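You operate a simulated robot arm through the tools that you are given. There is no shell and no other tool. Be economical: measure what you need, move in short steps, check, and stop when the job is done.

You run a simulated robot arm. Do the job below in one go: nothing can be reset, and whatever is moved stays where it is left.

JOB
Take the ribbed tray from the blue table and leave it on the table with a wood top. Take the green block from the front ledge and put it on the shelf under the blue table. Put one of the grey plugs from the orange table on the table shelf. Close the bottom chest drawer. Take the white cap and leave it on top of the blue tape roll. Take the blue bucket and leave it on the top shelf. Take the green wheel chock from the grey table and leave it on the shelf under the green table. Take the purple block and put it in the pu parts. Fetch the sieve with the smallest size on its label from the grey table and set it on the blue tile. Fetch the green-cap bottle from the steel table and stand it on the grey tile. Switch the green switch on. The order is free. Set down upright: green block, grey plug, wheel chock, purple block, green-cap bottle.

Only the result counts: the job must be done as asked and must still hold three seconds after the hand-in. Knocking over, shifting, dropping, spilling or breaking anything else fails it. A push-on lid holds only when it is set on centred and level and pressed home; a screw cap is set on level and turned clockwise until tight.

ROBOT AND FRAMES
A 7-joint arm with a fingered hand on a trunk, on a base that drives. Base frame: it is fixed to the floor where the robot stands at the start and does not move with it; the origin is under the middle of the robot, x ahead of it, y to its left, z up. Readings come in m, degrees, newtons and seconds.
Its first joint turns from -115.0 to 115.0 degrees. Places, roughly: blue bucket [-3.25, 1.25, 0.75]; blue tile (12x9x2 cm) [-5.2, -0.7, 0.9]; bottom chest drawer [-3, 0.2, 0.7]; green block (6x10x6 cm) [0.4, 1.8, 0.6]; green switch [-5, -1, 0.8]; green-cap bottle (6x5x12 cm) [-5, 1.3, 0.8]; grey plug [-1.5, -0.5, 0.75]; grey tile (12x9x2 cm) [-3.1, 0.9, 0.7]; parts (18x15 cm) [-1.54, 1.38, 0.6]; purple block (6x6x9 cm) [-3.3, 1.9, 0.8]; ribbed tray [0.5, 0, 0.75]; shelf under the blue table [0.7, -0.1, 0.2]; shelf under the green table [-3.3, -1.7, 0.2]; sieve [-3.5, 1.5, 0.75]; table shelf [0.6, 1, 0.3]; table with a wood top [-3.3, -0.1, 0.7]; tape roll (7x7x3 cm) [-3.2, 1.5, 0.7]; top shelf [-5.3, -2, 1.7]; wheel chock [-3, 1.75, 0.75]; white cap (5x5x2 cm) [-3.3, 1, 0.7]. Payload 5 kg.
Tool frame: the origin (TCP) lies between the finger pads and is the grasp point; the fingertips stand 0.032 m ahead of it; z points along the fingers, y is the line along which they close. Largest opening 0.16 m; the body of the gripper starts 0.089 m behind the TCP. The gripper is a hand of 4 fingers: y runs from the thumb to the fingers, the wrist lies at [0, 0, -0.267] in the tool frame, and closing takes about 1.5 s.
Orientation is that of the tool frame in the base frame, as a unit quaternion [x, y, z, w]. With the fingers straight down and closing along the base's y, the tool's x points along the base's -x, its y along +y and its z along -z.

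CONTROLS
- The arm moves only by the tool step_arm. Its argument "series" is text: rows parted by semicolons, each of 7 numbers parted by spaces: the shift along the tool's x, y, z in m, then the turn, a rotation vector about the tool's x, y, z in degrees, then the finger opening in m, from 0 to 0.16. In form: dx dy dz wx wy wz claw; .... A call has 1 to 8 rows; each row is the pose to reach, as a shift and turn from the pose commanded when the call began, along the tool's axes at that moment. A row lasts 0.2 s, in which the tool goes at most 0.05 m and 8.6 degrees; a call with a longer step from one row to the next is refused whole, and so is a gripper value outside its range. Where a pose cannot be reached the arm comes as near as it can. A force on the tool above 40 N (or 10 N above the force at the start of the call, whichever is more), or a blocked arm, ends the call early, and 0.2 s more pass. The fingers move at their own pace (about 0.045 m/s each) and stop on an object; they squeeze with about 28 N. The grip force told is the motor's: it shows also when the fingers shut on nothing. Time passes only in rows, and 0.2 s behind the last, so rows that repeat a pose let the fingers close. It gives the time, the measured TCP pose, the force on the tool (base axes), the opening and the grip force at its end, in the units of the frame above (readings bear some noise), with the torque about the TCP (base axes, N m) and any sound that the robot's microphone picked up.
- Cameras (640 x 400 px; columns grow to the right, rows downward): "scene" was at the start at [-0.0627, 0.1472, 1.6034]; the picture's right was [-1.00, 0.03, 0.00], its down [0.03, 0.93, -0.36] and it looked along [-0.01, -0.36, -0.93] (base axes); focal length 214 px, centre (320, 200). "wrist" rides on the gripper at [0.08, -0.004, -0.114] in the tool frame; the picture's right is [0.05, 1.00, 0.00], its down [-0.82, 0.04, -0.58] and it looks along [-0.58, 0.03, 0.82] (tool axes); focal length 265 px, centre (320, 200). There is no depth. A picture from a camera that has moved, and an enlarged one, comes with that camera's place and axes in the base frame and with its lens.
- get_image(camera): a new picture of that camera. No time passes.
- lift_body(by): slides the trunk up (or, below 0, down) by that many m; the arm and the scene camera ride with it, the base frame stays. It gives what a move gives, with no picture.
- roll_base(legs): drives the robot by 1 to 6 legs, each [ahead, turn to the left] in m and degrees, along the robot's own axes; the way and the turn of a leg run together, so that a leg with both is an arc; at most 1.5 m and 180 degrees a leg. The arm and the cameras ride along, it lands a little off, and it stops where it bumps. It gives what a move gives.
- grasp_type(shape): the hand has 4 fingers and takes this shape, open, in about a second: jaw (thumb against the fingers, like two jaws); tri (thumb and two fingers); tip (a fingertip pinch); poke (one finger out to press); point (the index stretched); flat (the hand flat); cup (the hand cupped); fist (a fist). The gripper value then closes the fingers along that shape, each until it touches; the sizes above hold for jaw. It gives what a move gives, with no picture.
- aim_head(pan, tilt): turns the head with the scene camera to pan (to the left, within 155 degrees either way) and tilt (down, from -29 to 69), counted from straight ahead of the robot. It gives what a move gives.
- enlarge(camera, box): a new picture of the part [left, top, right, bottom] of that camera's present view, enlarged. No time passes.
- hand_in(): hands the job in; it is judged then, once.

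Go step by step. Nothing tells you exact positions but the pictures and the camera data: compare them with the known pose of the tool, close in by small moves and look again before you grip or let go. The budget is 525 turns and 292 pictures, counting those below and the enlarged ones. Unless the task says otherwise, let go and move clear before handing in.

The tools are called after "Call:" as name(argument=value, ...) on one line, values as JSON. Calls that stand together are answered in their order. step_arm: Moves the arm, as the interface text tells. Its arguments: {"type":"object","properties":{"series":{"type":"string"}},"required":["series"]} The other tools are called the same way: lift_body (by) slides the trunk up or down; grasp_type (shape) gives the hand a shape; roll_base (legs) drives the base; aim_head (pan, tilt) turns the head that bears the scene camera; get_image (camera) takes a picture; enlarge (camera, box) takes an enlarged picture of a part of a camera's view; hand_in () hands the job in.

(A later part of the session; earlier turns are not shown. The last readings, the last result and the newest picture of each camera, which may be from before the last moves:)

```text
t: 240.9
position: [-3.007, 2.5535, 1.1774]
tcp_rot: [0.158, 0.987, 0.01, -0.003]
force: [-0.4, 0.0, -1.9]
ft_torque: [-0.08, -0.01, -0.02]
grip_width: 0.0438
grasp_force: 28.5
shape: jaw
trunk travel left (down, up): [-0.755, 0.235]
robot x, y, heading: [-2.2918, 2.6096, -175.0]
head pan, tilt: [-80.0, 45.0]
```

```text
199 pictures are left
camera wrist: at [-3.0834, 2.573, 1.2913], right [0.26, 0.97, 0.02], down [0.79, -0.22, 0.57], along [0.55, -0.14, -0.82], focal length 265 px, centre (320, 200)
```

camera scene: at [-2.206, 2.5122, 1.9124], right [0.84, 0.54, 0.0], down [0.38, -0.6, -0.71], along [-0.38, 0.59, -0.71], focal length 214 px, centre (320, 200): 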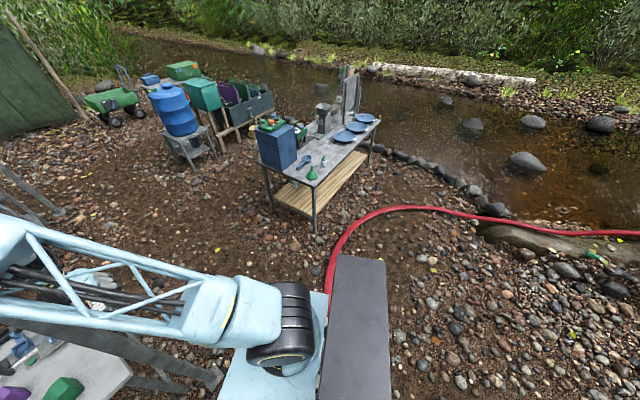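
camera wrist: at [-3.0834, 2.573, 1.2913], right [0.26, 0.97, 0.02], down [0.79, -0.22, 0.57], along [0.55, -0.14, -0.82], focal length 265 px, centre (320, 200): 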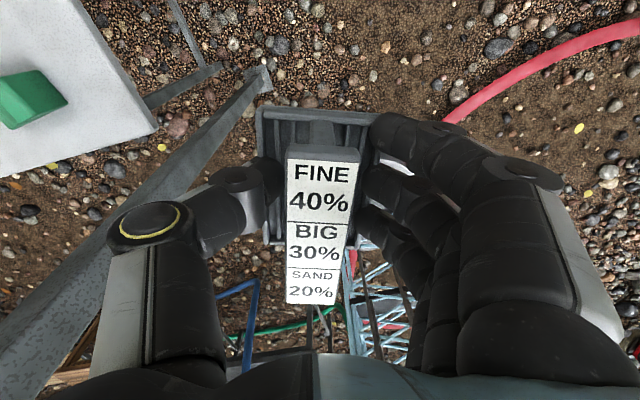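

Tray still held well. Back off and take the turn farther from the post.

Call:
roll_base(legs=[[-0.42, 0], [0, 65], [1.15, 0]])

Call:
aim_head(pan=-60, tilt=40)

Call:
get_image(camera="scene")

```text
t: 252.0
position: [-2.6053, 0.9104, 1.177]
tcp_rot: [-0.369, 0.929, 0.006, -0.007]
force: [-0.3, 0.2, -0.8]
ft_torque: [0.0, -0.01, 0.02]
grip_width: 0.0435
grasp_force: 28.0
shape: jaw
trunk travel left (down, up): [-0.755, 0.235]
robot x, y, heading: [-2.3111, 1.5593, -113.8]
head pan, tilt: [-80.0, 45.0]
```

```text
t: 252.8
position: [-2.6041, 0.9116, 1.1769]
tcp_rot: [-0.37, 0.929, 0.006, -0.006]
force: [-0.4, 0.6, -0.1]
ft_torque: [-0.04, 0.04, -0.02]
grip_width: 0.0436
grasp_force: 28.0
shape: jaw
trunk travel left (down, up): [-0.755, 0.235]
robot x, y, heading: [-2.3116, 1.5655, -113.6]
head pan, tilt: [-60.0, 40.0]
```

```text
198 pictures are left
camera scene: at [-2.1879, 1.5254, 1.9195], right [-0.11, 0.99, 0.0], down [0.64, 0.07, -0.77], along [-0.76, -0.08, -0.64], focal length 214 px, centre (320, 200)
```

scene: 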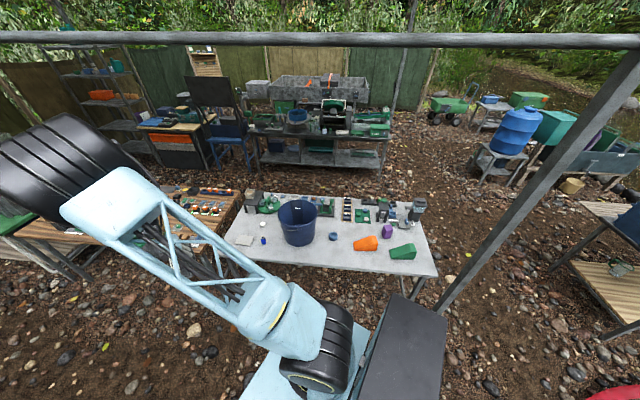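

Call:
enlarge(camera="scene", box=[220, 180, 440, 290])

Call:
enlarge(camera="scene", box=[60, 40, 440, 200])

```text
2.91 times, centred on (330, 235) of scene
camera zoom: at [-2.1879, 1.5254, 1.9195], right [-0.11, 0.99, 0.0], down [0.64, 0.07, -0.77], along [-0.76, -0.08, -0.64], focal length 624 px, centre (291, 98)
```

zoom: 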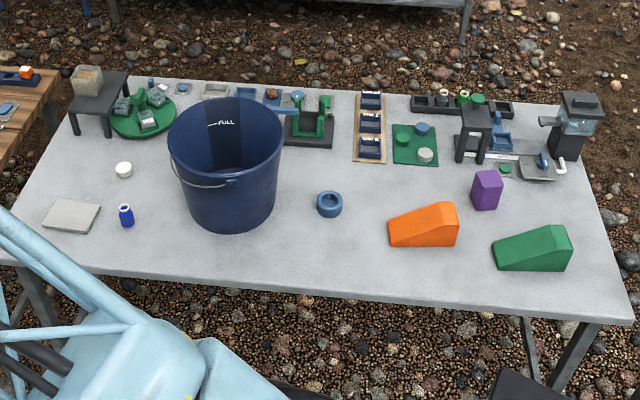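

```text
1.68 times, centred on (250, 120) of scene
camera zoom: at [-2.1879, 1.5254, 1.9195], right [-0.11, 0.99, 0.0], down [0.64, 0.07, -0.77], along [-0.76, -0.08, -0.64], focal length 361 px, centre (438, 335)
```

zoom: 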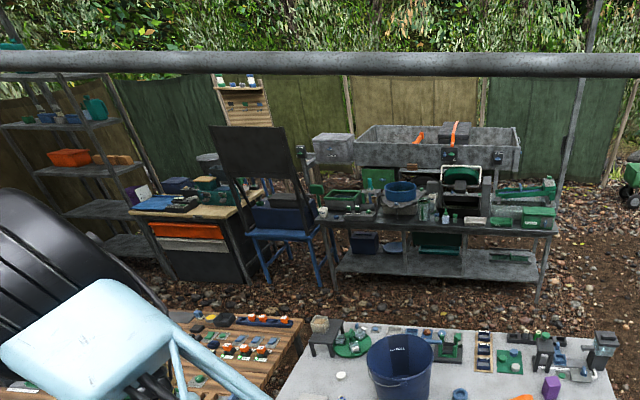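

The grey table shows tile, cap, bucket, tape roll, sieves rack, chocks and the purple block. Continue south to the wood-top table with the tray.

Call:
roll_base(legs=[[0, 20], [1.4, 0]])

Call:
aim_head(pan=-70, tilt=45)

Call:
get_image(camera="scene")

```text
t: 260.9
position: [-2.4121, -0.5408, 1.1771]
tcp_rot: [-0.534, 0.845, 0.005, -0.008]
force: [0.4, -0.9, 0.4]
ft_torque: [-0.01, -0.01, 0.0]
grip_width: 0.0437
grasp_force: 27.9
shape: jaw
trunk travel left (down, up): [-0.755, 0.235]
robot x, y, heading: [-2.3766, 0.1753, -92.7]
head pan, tilt: [-60.0, 40.0]
```

```text
t: 261.6
position: [-2.4119, -0.5411, 1.1778]
tcp_rot: [-0.535, 0.845, 0.005, -0.008]
force: [0.2, -0.7, -0.8]
ft_torque: [0.0, 0.02, 0.0]
grip_width: 0.0436
grasp_force: 28.2
shape: jaw
trunk travel left (down, up): [-0.755, 0.235]
robot x, y, heading: [-2.3795, 0.1745, -92.5]
head pan, tilt: [-70.0, 45.0]
```

```text
195 pictures are left
camera scene: at [-2.251, 0.1987, 1.9123], right [-0.31, 0.95, 0.0], down [0.67, 0.22, -0.71], along [-0.67, -0.22, -0.71], focal length 214 px, centre (320, 200)
```

scene: 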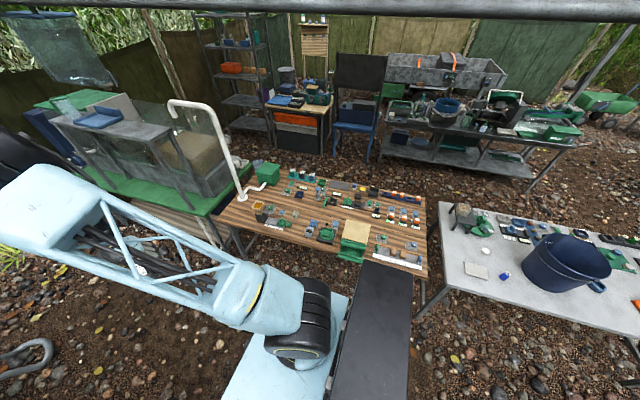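

Call:
enlarge(camera="scene", box=[210, 150, 440, 280])

Call:
enlarge(camera="scene", box=[200, 10, 460, 180])

```text
2.78 times, centred on (325, 215) of scene
camera zoom: at [-2.251, 0.1987, 1.9123], right [-0.31, 0.95, 0.0], down [0.67, 0.22, -0.71], along [-0.67, -0.22, -0.71], focal length 597 px, centre (306, 158)
```

zoom: 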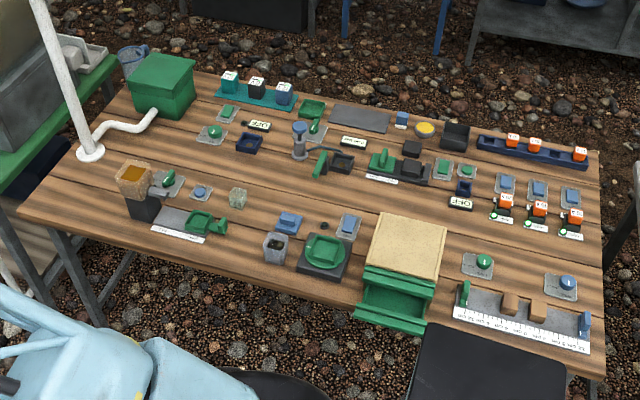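

```text
2.35 times, centred on (330, 95) of scene
camera zoom: at [-2.251, 0.1987, 1.9123], right [-0.31, 0.95, 0.0], down [0.67, 0.22, -0.71], along [-0.67, -0.22, -0.71], focal length 505 px, centre (296, 447)
```

zoom: 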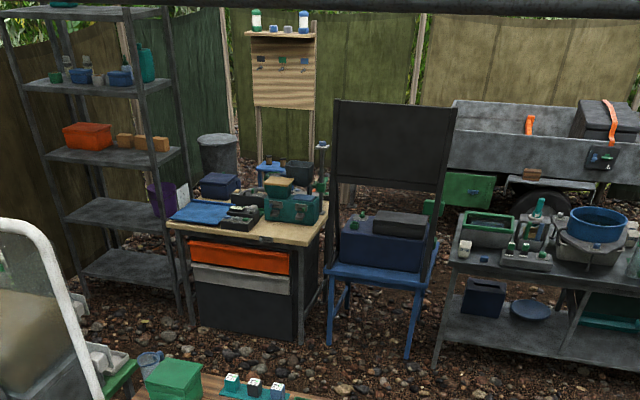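

The chest (with open drawers) stands on the wood-top table. I'll set the tray in the free front spot near (−3.03, −0.235), long side along y. Turn toward it and align.

Call:
roll_base(legs=[[0, -30]])

Call:
step_arm(series="0 0 0 0 0 -7 0.03;0 0 0 0 0 -14 0.03;0 0 0 0 0 -21 0.03;0 0 0 0 0 -28 0.03;0 0 0 0 0 -35 0.03;0 0 0 0 0 -42 0.03;0 0 0 0 0 -49 0.03;0 0 0 0 0 -55 0.03")

Call:
get_image(camera="scene")

```text
t: 263.5
position: [-2.7603, -0.4305, 1.1778]
tcp_rot: [-0.302, 0.953, 0.007, -0.006]
force: [0.2, 0.4, -0.9]
ft_torque: [-0.02, -0.05, -0.03]
grip_width: 0.0432
grasp_force: 28.4
shape: jaw
trunk travel left (down, up): [-0.755, 0.235]
robot x, y, heading: [-2.3777, 0.1666, -122.0]
head pan, tilt: [-70.0, 45.0]
```

```text
t: 265.3
position: [-2.7591, -0.4308, 1.1772]
tcp_rot: [0.709, -0.706, -0.009, 0.004]
force: [-0.2, -0.2, -1.4]
ft_torque: [-0.03, 0.01, -0.03]
grip_width: 0.0435
grasp_force: 28.1
shape: jaw
trunk travel left (down, up): [-0.755, 0.235]
robot x, y, heading: [-2.3793, 0.175, -122.0]
head pan, tilt: [-70.0, 45.0]
```

```text
192 pictures are left
camera scene: at [-2.2546, 0.1324, 1.9123], right [0.2, 0.98, 0.0], down [0.69, -0.14, -0.71], along [-0.69, 0.14, -0.71], focal length 214 px, centre (320, 200)
```

scene: 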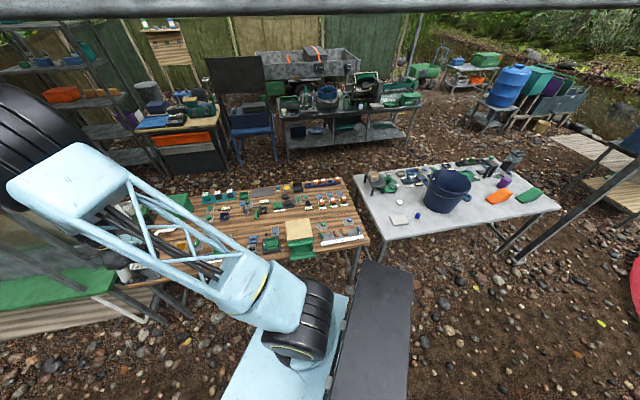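

Call:
step_arm(series="-0.028 0.0386 0 0 0 0 0.03;-0.056 0.077 0 0 0 0 0.03;-0.084 0.116 0 0 0 0 0.03;-0.111 0.154 0 0 0 0 0.03;-0.139 0.193 0 0 0 0 0.03;-0.167 0.231 0 0 0 0 0.03;-0.195 0.27 0 0 0 0 0.03")

Call:
get_image(camera="wrist")

Call:
get_image(camera="scene")

```text
t: 266.9
position: [-3.0331, -0.2363, 1.184]
tcp_rot: [0.708, -0.706, -0.008, 0.002]
force: [-0.2, 0.2, -0.6]
ft_torque: [-0.07, -0.04, 0.01]
grip_width: 0.0436
grasp_force: 28.2
shape: jaw
trunk travel left (down, up): [-0.755, 0.235]
robot x, y, heading: [-2.3807, 0.1766, -121.8]
head pan, tilt: [-70.0, 45.0]
```

```text
191 pictures are left
camera wrist: at [-3.0265, -0.3168, 1.2971], right [-1.0, -0.06, 0.02], down [-0.04, 0.81, 0.58], along [-0.05, 0.58, -0.81], focal length 265 px, centre (320, 200)
```

wrist: 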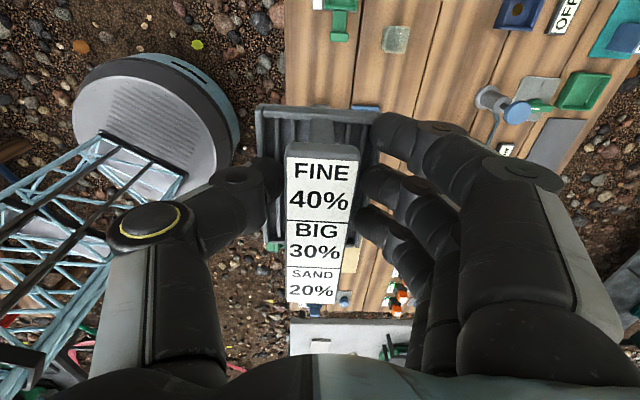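

```text
190 pictures are left
camera scene: at [-2.257, 0.1333, 1.9124], right [0.2, 0.98, 0.0], down [0.69, -0.14, -0.71], along [-0.69, 0.14, -0.71], focal length 214 px, centre (320, 200)
```

scene: 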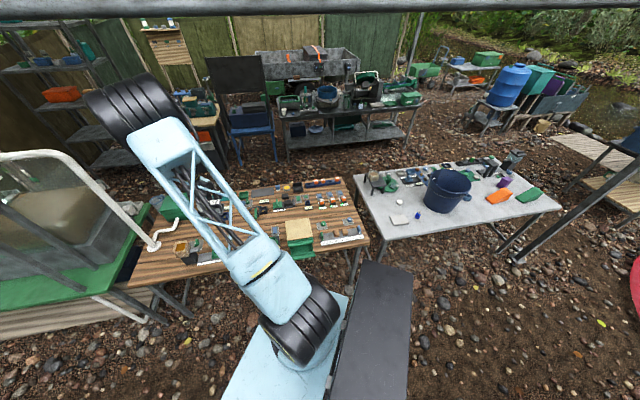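

Call:
lift_body(by=-0.28)

Call:
get_image(camera="wrist")

Call:
get_image(camera="scene")

```text
t: 269.8
position: [-3.0308, -0.2367, 0.9059]
tcp_rot: [0.709, -0.705, -0.009, 0.003]
force: [0.0, 0.7, -1.9]
ft_torque: [-0.02, 0.01, 0.0]
grip_width: 0.0434
grasp_force: 28.0
shape: jaw
trunk travel left (down, up): [-0.475, 0.515]
robot x, y, heading: [-2.3774, 0.1754, -121.8]
head pan, tilt: [-70.0, 45.0]
```

```text
189 pictures are left
camera wrist: at [-3.0244, -0.3179, 1.018], right [-1.0, -0.06, 0.02], down [-0.04, 0.81, 0.59], along [-0.05, 0.58, -0.81], focal length 265 px, centre (320, 200)
```

wrist: 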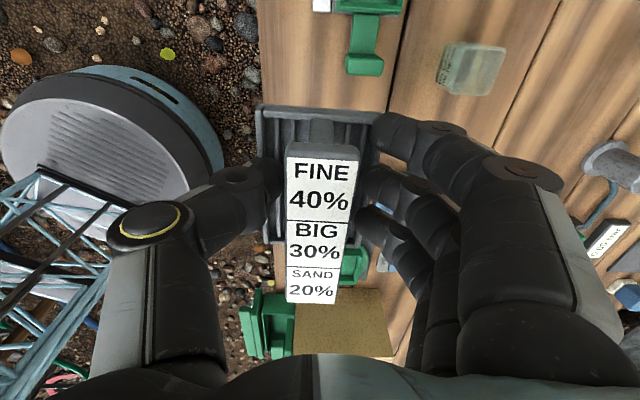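

```text
188 pictures are left
camera scene: at [-2.2546, 0.1324, 1.6323], right [0.2, 0.98, 0.0], down [0.69, -0.14, -0.71], along [-0.69, 0.14, -0.71], focal length 214 px, centre (320, 200)
```

scene: 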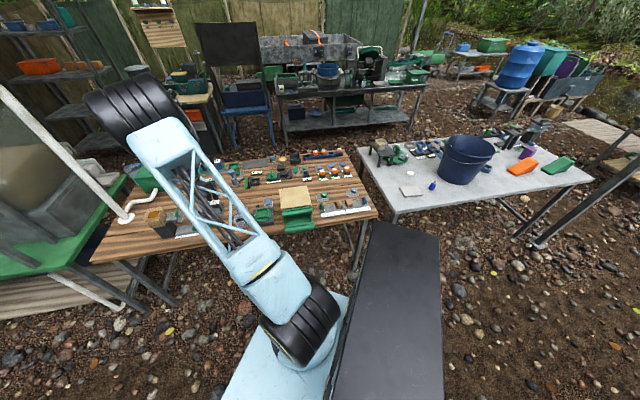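

Call:
enlarge(camera="scene", box=[170, 180, 330, 270])

```text
4.00 times, centred on (250, 225) of scene
camera zoom: at [-2.2546, 0.1324, 1.6323], right [0.2, 0.98, 0.0], down [0.69, -0.14, -0.71], along [-0.69, 0.14, -0.71], focal length 858 px, centre (600, 100)
```

zoom: 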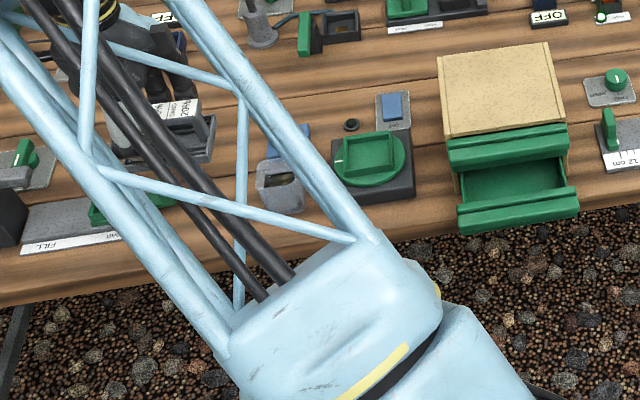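

Call:
step_arm(series="0.003 -0.018 0 0 0 0 0.03;0.003 -0.018 0.04 0 0 0 0.03;0.003 -0.018 0.08 0 0 0 0.03;0.003 -0.018 0.115 0 0 0 0.03")

Call:
get_image(camera="wrist")

Call:
enlarge(camera="scene", box=[170, 180, 330, 270])

```text
t: 270.8
position: [-3.0107, -0.2385, 0.7907]
tcp_rot: [0.708, -0.706, -0.01, 0.003]
force: [0.0, 1.3, -0.4]
ft_torque: [0.01, 0.02, 0.0]
grip_width: 0.0433
grasp_force: 28.2
shape: jaw
trunk travel left (down, up): [-0.475, 0.515]
robot x, y, heading: [-2.3806, 0.1747, -121.8]
head pan, tilt: [-70.0, 45.0]
```

```text
186 pictures are left
camera wrist: at [-3.0049, -0.3199, 0.9029], right [-1.0, -0.06, 0.02], down [-0.03, 0.81, 0.58], along [-0.05, 0.58, -0.81], focal length 265 px, centre (320, 200)
```

wrist: 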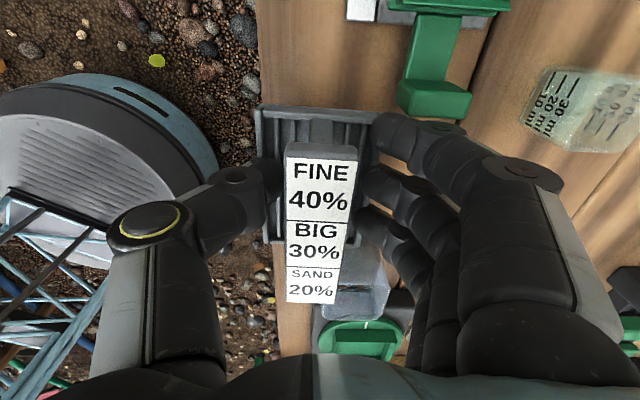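

```text
4.00 times, centred on (250, 225) of scene
camera zoom: at [-2.2542, 0.1326, 1.6324], right [0.2, 0.98, 0.0], down [0.69, -0.14, -0.71], along [-0.69, 0.14, -0.71], focal length 858 px, centre (600, 100)
```

zoom: 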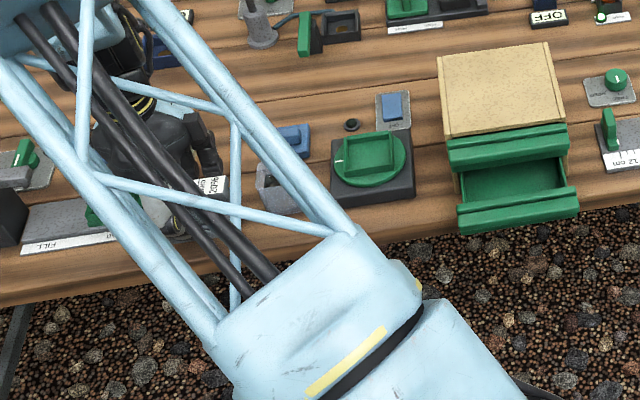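

The front spot is too crowded (label strip overhangs near the cup). The front-left corner of the table is much freer; I'll shift the robot along and place the tray there.

Call:
step_arm(series="0 0 -0.05 0 0 0 0.03;0 0 -0.1 0 0 0 0.03;0 0 -0.15 0 0 0 0.03;0 0 -0.2 0 0 0 0.03")

Call:
lift_body(by=0.15)

Call:
roll_base(legs=[[0, 15], [0.41, 0], [0, -15]])

Call:
get_image(camera="scene")

Call:
get_image(camera="wrist")

```text
t: 271.8
position: [-3.0108, -0.2411, 0.9891]
tcp_rot: [0.708, -0.706, -0.009, 0.002]
force: [0.8, 0.4, -0.4]
ft_torque: [-0.01, 0.0, 0.02]
grip_width: 0.0433
grasp_force: 28.0
shape: jaw
trunk travel left (down, up): [-0.475, 0.515]
robot x, y, heading: [-2.3745, 0.1741, -121.8]
head pan, tilt: [-70.0, 45.0]
```

```text
t: 273.5
position: [-3.0113, -0.243, 1.1399]
tcp_rot: [0.708, -0.706, -0.009, 0.003]
force: [0.2, -0.4, -0.9]
ft_torque: [0.02, 0.03, 0.01]
grip_width: 0.0434
grasp_force: 28.7
shape: jaw
trunk travel left (down, up): [-0.625, 0.365]
robot x, y, heading: [-2.3783, 0.1731, -122.0]
head pan, tilt: [-70.0, 45.0]
```

```text
t: 277.9
position: [-3.1292, -0.6378, 1.1405]
tcp_rot: [0.709, -0.705, -0.009, 0.003]
force: [-0.3, -0.1, -1.0]
ft_torque: [-0.04, 0.0, -0.01]
grip_width: 0.0436
grasp_force: 28.1
shape: jaw
trunk travel left (down, up): [-0.625, 0.365]
robot x, y, heading: [-2.4978, -0.2223, -121.8]
head pan, tilt: [-70.0, 45.0]
```

```text
184 pictures are left
camera scene: at [-2.3732, -0.2623, 1.7823], right [0.2, 0.98, 0.0], down [0.69, -0.14, -0.71], along [-0.69, 0.14, -0.71], focal length 214 px, centre (320, 200)
```

scene: 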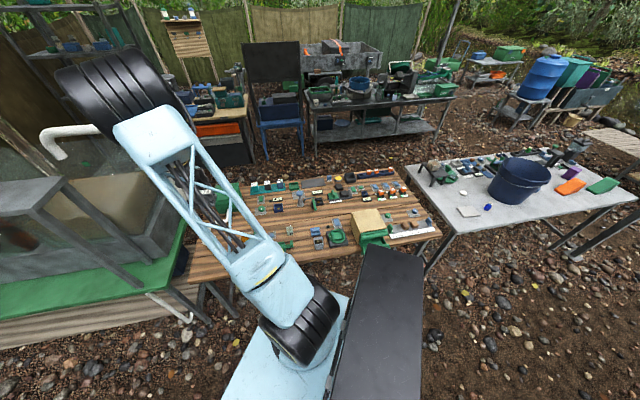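

```text
183 pictures are left
camera wrist: at [-3.123, -0.7187, 1.2529], right [-1.0, -0.06, 0.02], down [-0.04, 0.81, 0.58], along [-0.05, 0.58, -0.81], focal length 265 px, centre (320, 200)
```

wrist: 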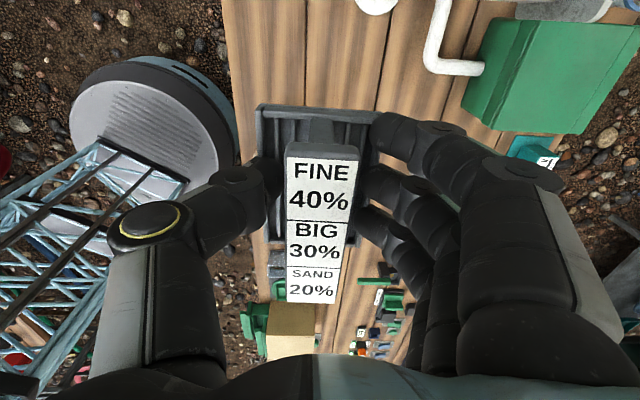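

Call:
step_arm(series="0.02 -0.04 0 0 0 0 0.03;0.047 -0.079 0 0 0 0 0.03;0.047 -0.079 0.05 0 0 0 0.03;0.047 -0.079 0.1 0 0 0 0.03;0.047 -0.079 0.15 0 0 0 0.03;0.047 -0.079 0.2 0 0 0 0.03;0.047 -0.079 0.25 0 0 0 0.03;0.047 -0.079 0.29 0 0 0 0.03")

Call:
get_image(camera="wrist")

Call:
enlarge(camera="scene", box=[140, 180, 320, 300])

```text
t: 279.7
position: [-3.0513, -0.6828, 0.8462]
tcp_rot: [0.709, -0.705, -0.01, 0.004]
force: [-0.4, -0.6, -1.4]
ft_torque: [0.0, 0.01, 0.02]
grip_width: 0.0431
grasp_force: 28.3
shape: jaw
trunk travel left (down, up): [-0.625, 0.365]
robot x, y, heading: [-2.4989, -0.2224, -121.7]
head pan, tilt: [-70.0, 45.0]
```

```text
182 pictures are left
camera wrist: at [-3.0441, -0.7632, 0.9587], right [-1.0, -0.06, 0.02], down [-0.04, 0.81, 0.59], along [-0.05, 0.58, -0.81], focal length 265 px, centre (320, 200)
```

wrist: 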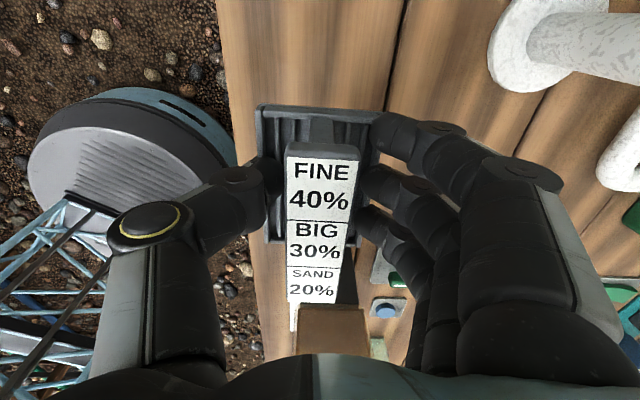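

```text
3.33 times, centred on (230, 240) of scene
camera zoom: at [-2.3733, -0.2635, 1.7824], right [0.2, 0.98, 0.0], down [0.69, -0.14, -0.71], along [-0.69, 0.14, -0.71], focal length 715 px, centre (620, 67)
```

zoom: 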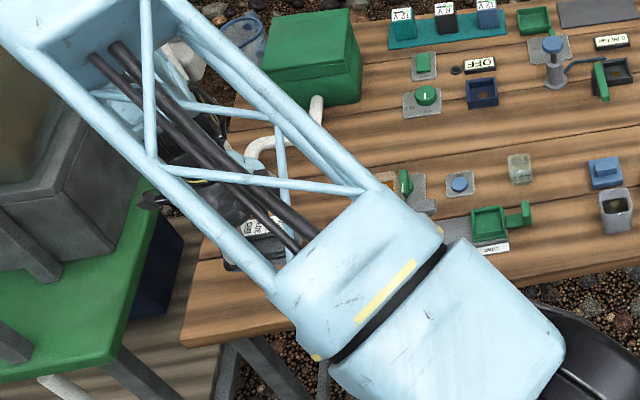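

Call:
step_arm(series="0.03 0 0 0 0 0 0.03;0.03 0 0.04 0 0 0 0.03;0.03 0 0.07 0 0 0 0.03;0.03 0 0.08 0 0 0 0.03;0.03 0 0.088 0 0 0 0.03")

Call:
get_image(camera="wrist")

```text
t: 280.9
position: [-3.0552, -0.7119, 0.7631]
tcp_rot: [0.709, -0.705, -0.009, 0.004]
force: [0.2, 0.3, -0.6]
ft_torque: [0.0, -0.02, 0.02]
grip_width: 0.0433
grasp_force: 27.6
shape: jaw
trunk travel left (down, up): [-0.625, 0.365]
robot x, y, heading: [-2.4934, -0.22, -121.6]
head pan, tilt: [-70.0, 45.0]
```

```text
180 pictures are left
camera wrist: at [-3.0484, -0.7929, 0.8753], right [-1.0, -0.06, 0.02], down [-0.04, 0.81, 0.59], along [-0.05, 0.58, -0.81], focal length 265 px, centre (320, 200)
```

wrist: 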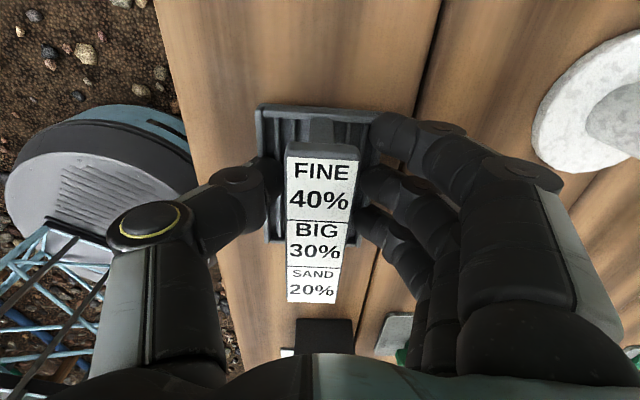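

Clear of the dispenser. Continue down until contact.

Call:
step_arm(series="0 0 0.006 0 0 0 0.03;0 0 0.012 0 0 0 0.03;0 0 0.016 0 0 0 0.03")

```text
t: 281.5
position: [-3.0559, -0.7114, 0.7561]
tcp_rot: [0.709, -0.706, -0.009, 0.005]
force: [7.1, 5.7, 29.3]
ft_torque: [0.21, -1.05, 0.06]
grip_width: 0.0455
grasp_force: 27.8
shape: jaw
trunk travel left (down, up): [-0.625, 0.365]
robot x, y, heading: [-2.499, -0.2199, -121.8]
head pan, tilt: [-70.0, 45.0]
stopped in row 3: the force on the tool passed its limit at 48 N (the readings are from after the stop); the commanded pose is now the measured one
```

Contact at 0.756. Release.

Call:
step_arm(series="0 0 -0.004 0 0 0 0.05;0 0 -0.004 0 0 0 0.07;0 0 -0.004 0 0 0 0.09;0 0 -0.004 0 0 0 0.1;0 0 -0.004 0 0 0 0.1;0 0 -0.03 0 0 0 0.1;0 0 -0.07 0 0 0 0.1;0 0 -0.12 0 0 0 0.1")

Call:
get_image(camera="wrist")

```text
t: 283.3
position: [-3.0518, -0.7088, 0.8753]
tcp_rot: [0.709, -0.705, -0.009, 0.004]
force: [0.7, -0.4, -0.1]
ft_torque: [0.0, 0.05, -0.02]
grip_width: 0.0996
grasp_force: 0.0
shape: jaw
trunk travel left (down, up): [-0.625, 0.365]
robot x, y, heading: [-2.496, -0.2196, -121.6]
head pan, tilt: [-70.0, 45.0]
```

```text
179 pictures are left
camera wrist: at [-3.0459, -0.7892, 0.9872], right [-1.0, -0.06, 0.02], down [-0.04, 0.81, 0.58], along [-0.05, 0.58, -0.81], focal length 265 px, centre (320, 200)
```

wrist: 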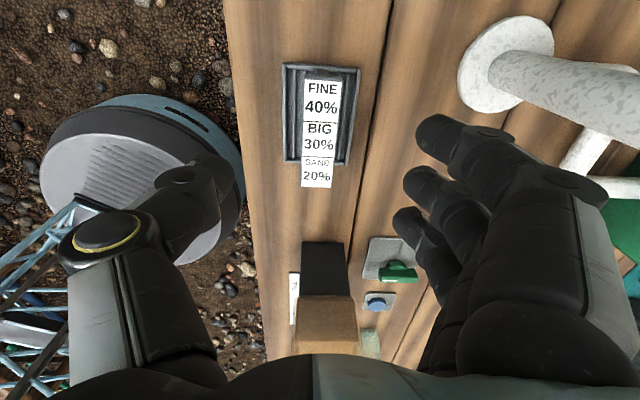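

The tray sits on the wood-top table. Next, the bottom drawer: its front is at about x −2.923, y 0.09–0.24, z 0.74–0.80. I'll raise the hand and reposition.

Call:
step_arm(series="0 0 -0.05 0 0 0 0.05;0 0 -0.1 0 0 0 0.02;0 0 -0.15 0 0 0 0;0 0 -0.2 0 0 0 0;0 0 -0.25 0 0 0 0;0 0 -0.3 0 0 0 0")

Call:
roll_base(legs=[[-0.2, 0], [0, 31], [-0.75, 0], [0, -31]])

Call:
aim_head(pan=-20, tilt=50)

Call:
get_image(camera="scene")

Call:
get_image(camera="wrist")

```text
t: 284.7
position: [-3.0452, -0.7184, 1.1726]
tcp_rot: [0.709, -0.705, -0.009, 0.004]
force: [-0.3, 0.1, -0.6]
ft_torque: [-0.04, 0.02, 0.0]
grip_width: 0.0
grasp_force: 5.1
shape: jaw
trunk travel left (down, up): [-0.625, 0.365]
robot x, y, heading: [-2.4989, -0.2223, -121.8]
head pan, tilt: [-70.0, 45.0]
```

```text
t: 293.0
position: [-2.9316, 0.1927, 1.1712]
tcp_rot: [-0.697, 0.717, 0.009, -0.004]
force: [-0.8, 0.2, -0.4]
ft_torque: [-0.04, 0.01, 0.0]
grip_width: 0.0
grasp_force: 28.2
shape: jaw
trunk travel left (down, up): [-0.625, 0.365]
robot x, y, heading: [-2.3642, 0.6688, -123.4]
head pan, tilt: [-70.0, 45.0]
```

```text
t: 294.2
position: [-2.9326, 0.1925, 1.1705]
tcp_rot: [-0.697, 0.717, 0.009, -0.004]
force: [-0.6, 0.6, 0.4]
ft_torque: [-0.01, 0.0, 0.03]
grip_width: 0.0
grasp_force: 28.1
shape: jaw
trunk travel left (down, up): [-0.625, 0.365]
robot x, y, heading: [-2.3666, 0.6685, -123.5]
head pan, tilt: [-20.0, 50.0]
```

```text
178 pictures are left
camera scene: at [-2.2258, 0.5618, 1.7754], right [-0.59, 0.81, 0.0], down [0.62, 0.45, -0.64], along [-0.52, -0.38, -0.77], focal length 214 px, centre (320, 200)
```

scene: 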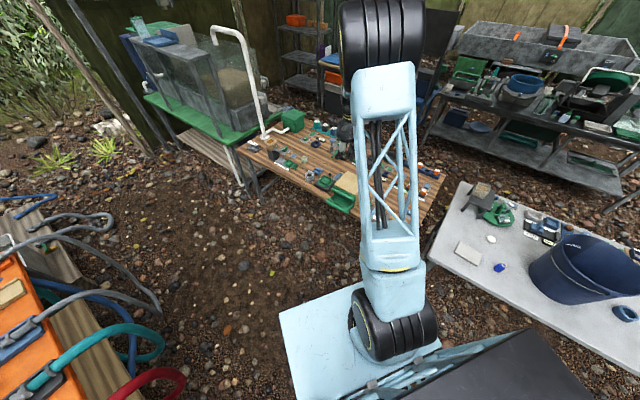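

```text
177 pictures are left
camera wrist: at [-2.9279, 0.1127, 1.284], right [-1.0, -0.02, 0.02], down [-0.01, 0.81, 0.58], along [-0.03, 0.58, -0.81], focal length 265 px, centre (320, 200)
```

wrist: 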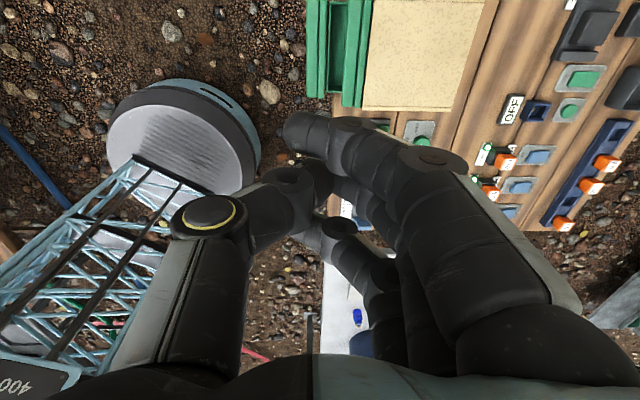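

Call:
step_arm(series="0.004 -0.014 0 0 0 8.5 0;0.008 -0.028 0 0 0 17 0;0.012 -0.042 0 0 0 25.5 0;0.016 -0.056 0 0 0 34 0;0.02 -0.07 0 0 0 42.5 0;0.024 -0.084 0 0 0 51 0;0.028 -0.098 0 0 0 59.5 0;0.03 -0.11 0 0 0 68 0")

Call:
step_arm(series="0 0 0 0 0 8.5 0;0 0 0 0 0 17 0;0 0 0 0 0 23 0")

Call:
get_image(camera="wrist")

```text
t: 296.0
position: [-2.8227, 0.1593, 1.1694]
tcp_rot: [-0.176, 0.984, 0.004, -0.01]
force: [0.5, 0.7, -0.4]
ft_torque: [0.01, 0.0, 0.01]
grip_width: 0.0
grasp_force: 27.9
shape: jaw
trunk travel left (down, up): [-0.625, 0.365]
robot x, y, heading: [-2.366, 0.6727, -123.8]
head pan, tilt: [-20.0, 50.0]
```

```text
t: 296.8
position: [-2.8219, 0.1601, 1.1689]
tcp_rot: [0.025, 1.0, 0.003, -0.01]
force: [0.8, 0.0, 0.4]
ft_torque: [0.0, -0.01, 0.03]
grip_width: 0.0002
grasp_force: 28.1
shape: jaw
trunk travel left (down, up): [-0.625, 0.365]
robot x, y, heading: [-2.3668, 0.6738, -123.5]
head pan, tilt: [-20.0, 50.0]
```

```text
176 pictures are left
camera wrist: at [-2.9003, 0.1593, 1.2836], right [0.0, 1.0, 0.01], down [0.83, 0.0, 0.56], along [0.56, 0.01, -0.83], focal length 265 px, centre (320, 200)
```

wrist: 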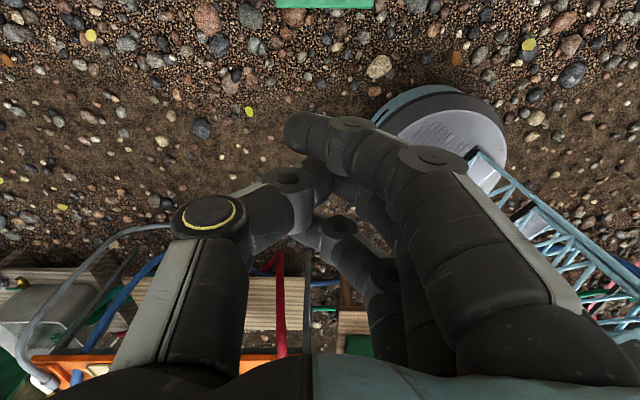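

Call:
step_arm(series="0 0 0.046 0 0 0 0;0 0 0.092 0 0 0 0;0 0 0.138 0 0 0 0;0 0 0.184 0 0 0 0;0 0 0.23 0 0 0 0;0 0 0.276 0 0 0 0;0 0 0.32 0 0 0 0;0 0 0.366 0 0 0 0")

Call:
get_image(camera="wrist")

Call:
get_image(camera="scene")

```text
t: 298.6
position: [-2.8309, 0.1623, 0.8001]
tcp_rot: [0.022, 1.0, 0.002, -0.01]
force: [0.1, -0.4, 0.1]
ft_torque: [0.02, 0.0, -0.05]
grip_width: 0.0002
grasp_force: 27.9
shape: jaw
trunk travel left (down, up): [-0.625, 0.365]
robot x, y, heading: [-2.3624, 0.6704, -123.9]
head pan, tilt: [-20.0, 50.0]
```

```text
175 pictures are left
camera wrist: at [-2.909, 0.1614, 0.9145], right [-0.01, 1.0, 0.01], down [0.83, 0.0, 0.56], along [0.56, 0.01, -0.83], focal length 265 px, centre (320, 200)
```

wrist: 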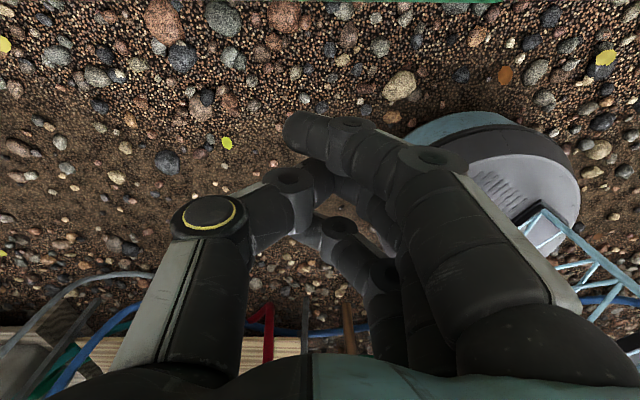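

```text
174 pictures are left
camera scene: at [-2.2263, 0.5612, 1.7754], right [-0.59, 0.8, 0.0], down [0.62, 0.46, -0.64], along [-0.52, -0.38, -0.77], focal length 214 px, centre (320, 200)
```

scene: 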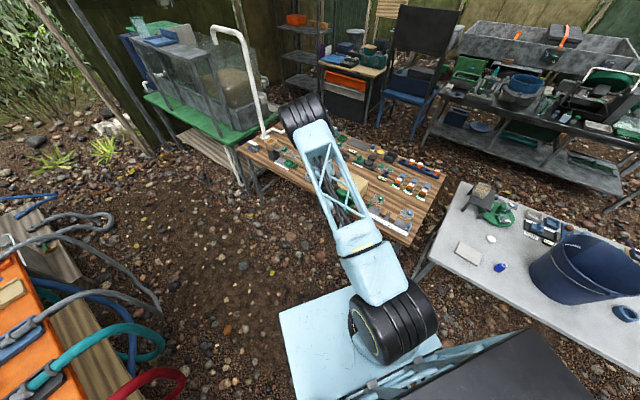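

Call:
step_arm(series="0.015 0 0.004 0 0 0 0;0.03 0 0.008 0 0 0 0;0.045 0 0.01 0 0 0 0;0.06 0 0.01 0 0 0 0")

Call:
get_image(camera="wrist")

Call:
enlarge(camera="scene", box=[270, 140, 430, 260])

```text
t: 299.6
position: [-2.892, 0.1672, 0.7931]
tcp_rot: [0.023, 1.0, 0.004, -0.01]
force: [-0.4, -0.9, 0.1]
ft_torque: [0.01, 0.01, 0.0]
grip_width: 0.0
grasp_force: 28.5
shape: jaw
trunk travel left (down, up): [-0.625, 0.365]
robot x, y, heading: [-2.3654, 0.6717, -123.7]
head pan, tilt: [-20.0, 50.0]
```

```text
173 pictures are left
camera wrist: at [-2.9706, 0.1668, 0.9085], right [-0.01, 1.0, 0.01], down [0.83, 0.0, 0.56], along [0.56, 0.01, -0.83], focal length 265 px, centre (320, 200)
```

wrist: 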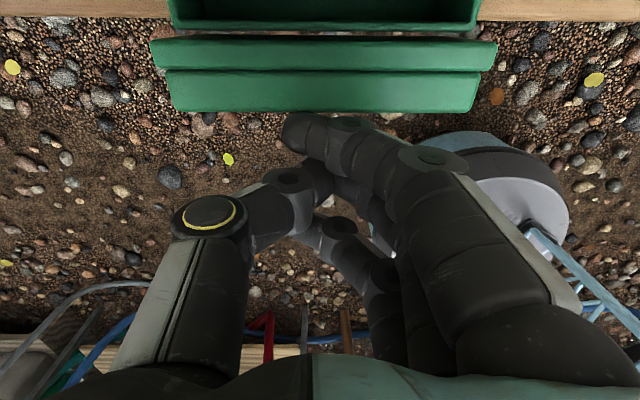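

```text
3.33 times, centred on (350, 200) of scene
camera zoom: at [-2.226, 0.5617, 1.7754], right [-0.59, 0.8, 0.0], down [0.62, 0.45, -0.64], along [-0.52, -0.38, -0.77], focal length 715 px, centre (220, 200)
```

zoom: 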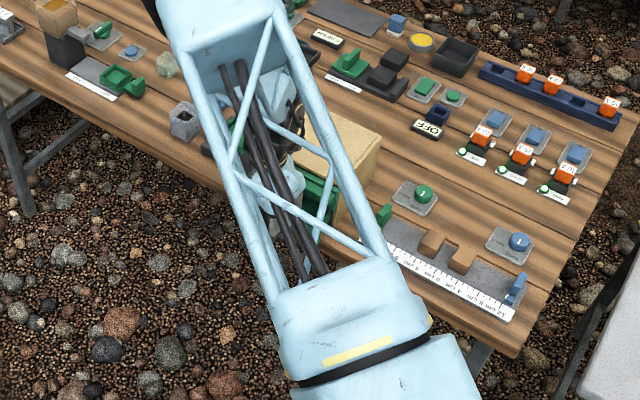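

Call:
step_arm(series="0.012 0 0 0 0 0 0;0.024 0 0 0 0 0 0;0.036 0 0 0 0 0 0;0.046 0 0 0 0 0 0")

Call:
get_image(camera="wrist")

```text
t: 300.6
position: [-2.9355, 0.1687, 0.7943]
tcp_rot: [0.022, 1.0, 0.003, -0.011]
force: [1.5, -0.3, -0.3]
ft_torque: [0.0, 0.03, -0.03]
grip_width: 0.0
grasp_force: 28.0
shape: jaw
trunk travel left (down, up): [-0.625, 0.365]
robot x, y, heading: [-2.3675, 0.667, -123.2]
head pan, tilt: [-20.0, 50.0]
```

```text
171 pictures are left
camera wrist: at [-3.0145, 0.1675, 0.9093], right [-0.01, 1.0, 0.01], down [0.83, 0.0, 0.56], along [0.56, 0.01, -0.83], focal length 265 px, centre (320, 200)
```

wrist: 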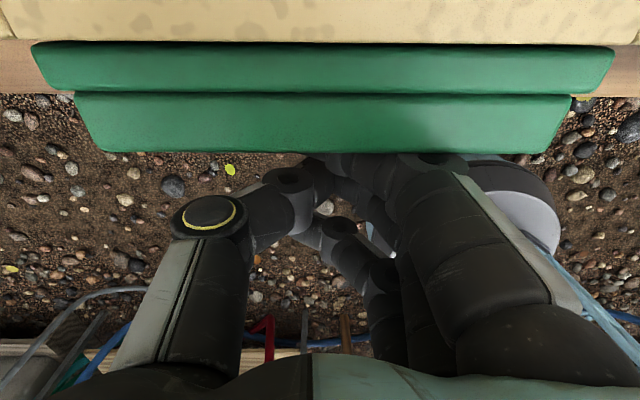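

Call:
step_arm(series="0.006 0 0 0 0 0 0;0.012 0 0 0 0 0 0;0.018 0 0 0 0 0 0")

Call:
get_image(camera="wrist")

```text
t: 301.2
position: [-2.9376, 0.1662, 0.793]
tcp_rot: [0.021, 1.0, 0.003, -0.003]
force: [16.1, 2.8, 8.4]
ft_torque: [0.18, 0.66, -0.53]
grip_width: 0.0
grasp_force: 28.4
shape: jaw
trunk travel left (down, up): [-0.625, 0.365]
robot x, y, heading: [-2.3655, 0.6729, -123.4]
head pan, tilt: [-20.0, 50.0]
stopped in row 3: the force on the tool passed its limit at 47 N (the readings are from after the stop); the commanded pose is now the measured one
```

```text
170 pictures are left
camera wrist: at [-3.0176, 0.1661, 0.9069], right [-0.01, 1.0, 0.01], down [0.82, 0.0, 0.57], along [0.57, 0.01, -0.82], focal length 265 px, centre (320, 200)
```

wrist: 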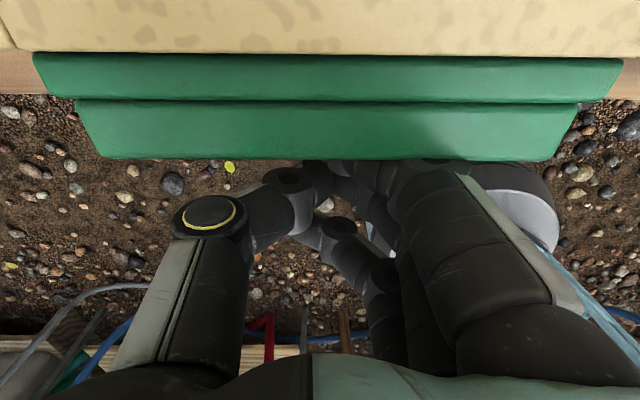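

Firm resistance. Back away and check the drawer.

Call:
step_arm(series="-0.04 0 0 0 0 0 0;-0.08 0 0 0 0 0 0;-0.12 0 0 0 0 0 0;-0.12 0 -0.04 0 0 0 0;-0.1 0 -0.08 0 0 0 0;-0.07 0 -0.12 0 0 0 0;-0.04 0 -0.16 0 0 0 0;-0.04 0 -0.2 0 0 0 0")

Call:
get_image(camera="wrist")

Call:
enlarge(camera="scene", box=[270, 140, 430, 260])

```text
t: 303.0
position: [-2.8958, 0.163, 0.9966]
tcp_rot: [0.021, 1.0, 0.003, -0.004]
force: [0.7, 0.1, 0.0]
ft_torque: [0.01, 0.01, 0.03]
grip_width: 0.0
grasp_force: 28.5
shape: jaw
trunk travel left (down, up): [-0.625, 0.365]
robot x, y, heading: [-2.3644, 0.6707, -123.1]
head pan, tilt: [-20.0, 50.0]
```

```text
169 pictures are left
camera wrist: at [-2.9765, 0.1612, 1.1114], right [-0.01, 1.0, 0.01], down [0.82, 0.0, 0.57], along [0.57, 0.01, -0.82], focal length 265 px, centre (320, 200)
```

wrist: 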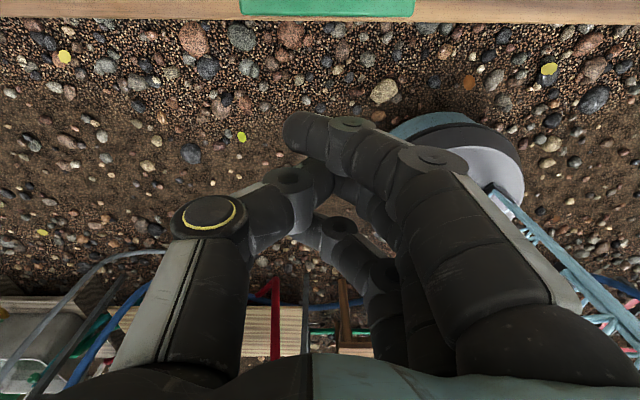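

```text
3.33 times, centred on (350, 200) of scene
camera zoom: at [-2.2244, 0.5628, 1.7753], right [-0.6, 0.8, 0.0], down [0.61, 0.46, -0.64], along [-0.52, -0.38, -0.77], focal length 715 px, centre (220, 200)
```

zoom: 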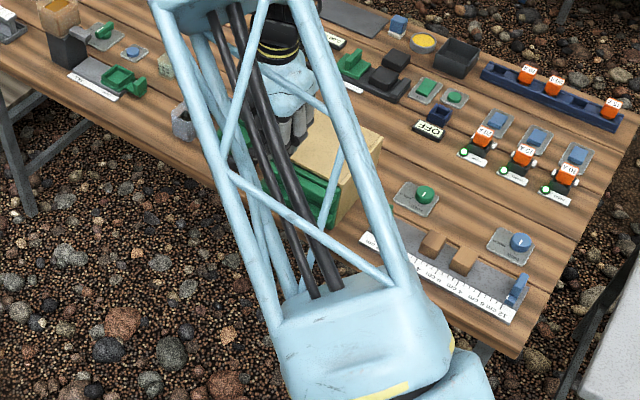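

The drawer looks flush; I'll verify from a clearer view. Raise and move to face the grey table.

Call:
lift_body(by=0.25)

Call:
roll_base(legs=[[0, 45.5], [-0.56, 0], [0, -102]])

Call:
aim_head(pan=55, tilt=40)

Call:
get_image(camera="scene")

Call:
get_image(camera="wrist")

```text
t: 305.6
position: [-2.8976, 0.1613, 1.247]
tcp_rot: [0.021, 1.0, 0.003, -0.006]
force: [-0.3, -0.3, -0.1]
ft_torque: [0.02, 0.0, 0.02]
grip_width: 0.0
grasp_force: 27.7
shape: jaw
trunk travel left (down, up): [-0.875, 0.115]
robot x, y, heading: [-2.3627, 0.6666, -123.4]
head pan, tilt: [-20.0, 50.0]
```

```text
t: 314.3
position: [-3.2136, 1.1091, 1.2444]
tcp_rot: [0.278, 0.96, -0.019, 0.003]
force: [-2.2, -3.6, 4.6]
ft_torque: [0.48, -0.04, 0.07]
grip_width: 0.0
grasp_force: 27.9
shape: jaw
trunk travel left (down, up): [-0.875, 0.115]
robot x, y, heading: [-2.489, 1.2253, -153.3]
head pan, tilt: [-20.0, 50.0]
stopped in leg 3: the robot was blocked; the commanded pose is now the measured one
```

```text
t: 315.8
position: [-3.2148, 1.1249, 1.239]
tcp_rot: [0.288, 0.957, -0.016, 0.007]
force: [-0.8, 0.0, 0.0]
ft_torque: [0.02, 0.03, 0.01]
grip_width: 0.0
grasp_force: 28.6
shape: jaw
trunk travel left (down, up): [-0.875, 0.115]
robot x, y, heading: [-2.485, 1.2316, -152.8]
head pan, tilt: [55.0, 40.0]
```

```text
167 pictures are left
camera scene: at [-2.2811, 0.8715, 2.0229], right [-0.99, 0.14, 0.04], down [0.06, 0.68, -0.73], along [-0.13, -0.72, -0.68], focal length 214 px, centre (320, 200)
```

scene: 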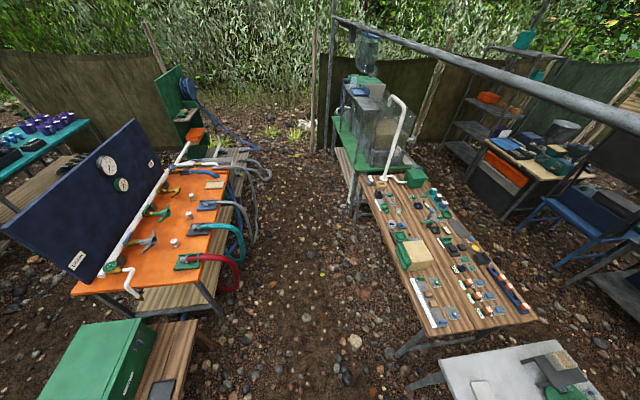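

```text
166 pictures are left
camera wrist: at [-3.2847, 1.1712, 1.3508], right [0.51, 0.86, -0.03], down [0.7, -0.39, 0.59], along [0.5, -0.32, -0.8], focal length 265 px, centre (320, 200)
```

wrist: 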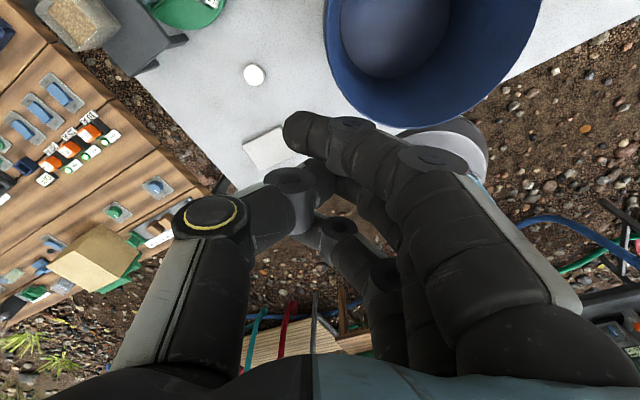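

Something high (elbow against the canopy beam) blocked the turn. Ease back and lower the trunk.

Call:
roll_base(legs=[[0, 6]])

Call:
get_image(camera="scene")

Call:
aim_head(pan=-10, tilt=0)

Call:
get_image(camera="scene")

```text
t: 316.5
position: [-3.2804, 1.2673, 1.1946]
tcp_rot: [0.301, 0.951, -0.056, 0.045]
force: [-0.5, 1.0, -0.2]
ft_torque: [-0.09, 0.05, -0.03]
grip_width: 0.0
grasp_force: 27.9
shape: jaw
trunk travel left (down, up): [-0.875, 0.115]
robot x, y, heading: [-2.486, 1.2351, -154.0]
head pan, tilt: [55.0, 40.0]
stopped in leg 1: the robot was blocked; the commanded pose is now the measured one
```

```text
165 pictures are left
camera scene: at [-2.4149, 1.1097, 2.062], right [-0.99, 0.16, -0.04], down [0.12, 0.58, -0.8], along [-0.1, -0.8, -0.59], focal length 214 px, centre (320, 200)
```

scene: 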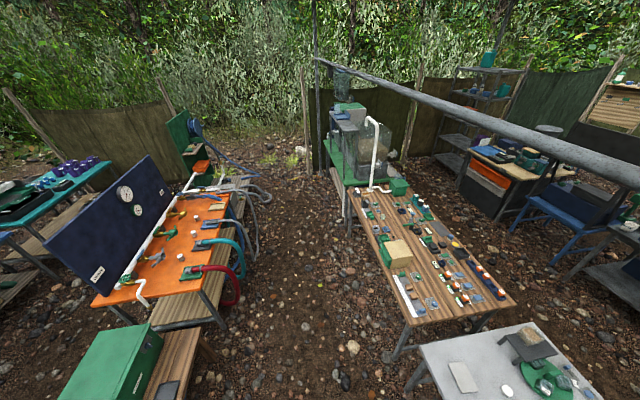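

```text
t: 317.9
position: [-3.2464, 1.1926, 1.2113]
tcp_rot: [0.293, 0.955, -0.036, 0.027]
force: [0.1, -1.8, -0.6]
ft_torque: [0.08, 0.04, 0.02]
grip_width: 0.0
grasp_force: 27.9
shape: jaw
trunk travel left (down, up): [-0.875, 0.115]
robot x, y, heading: [-2.4848, 1.2282, -153.5]
head pan, tilt: [-10.0, 0.0]
```

```text
164 pictures are left
camera scene: at [-2.4189, 1.0406, 2.1021], right [-0.29, 0.96, 0.0], down [0.0, 0.0, -1.0], along [-0.96, -0.29, 0.0], focal length 214 px, centre (320, 200)
```

scene: 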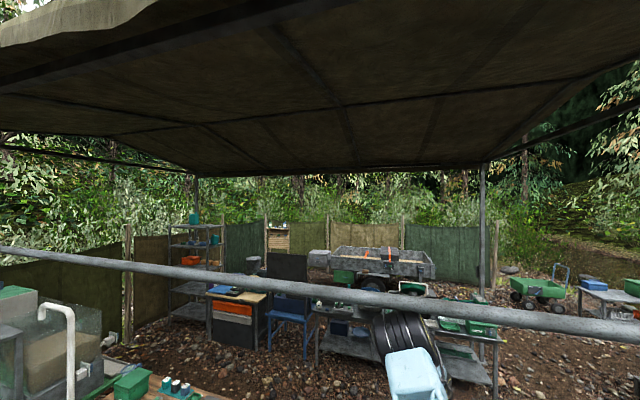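

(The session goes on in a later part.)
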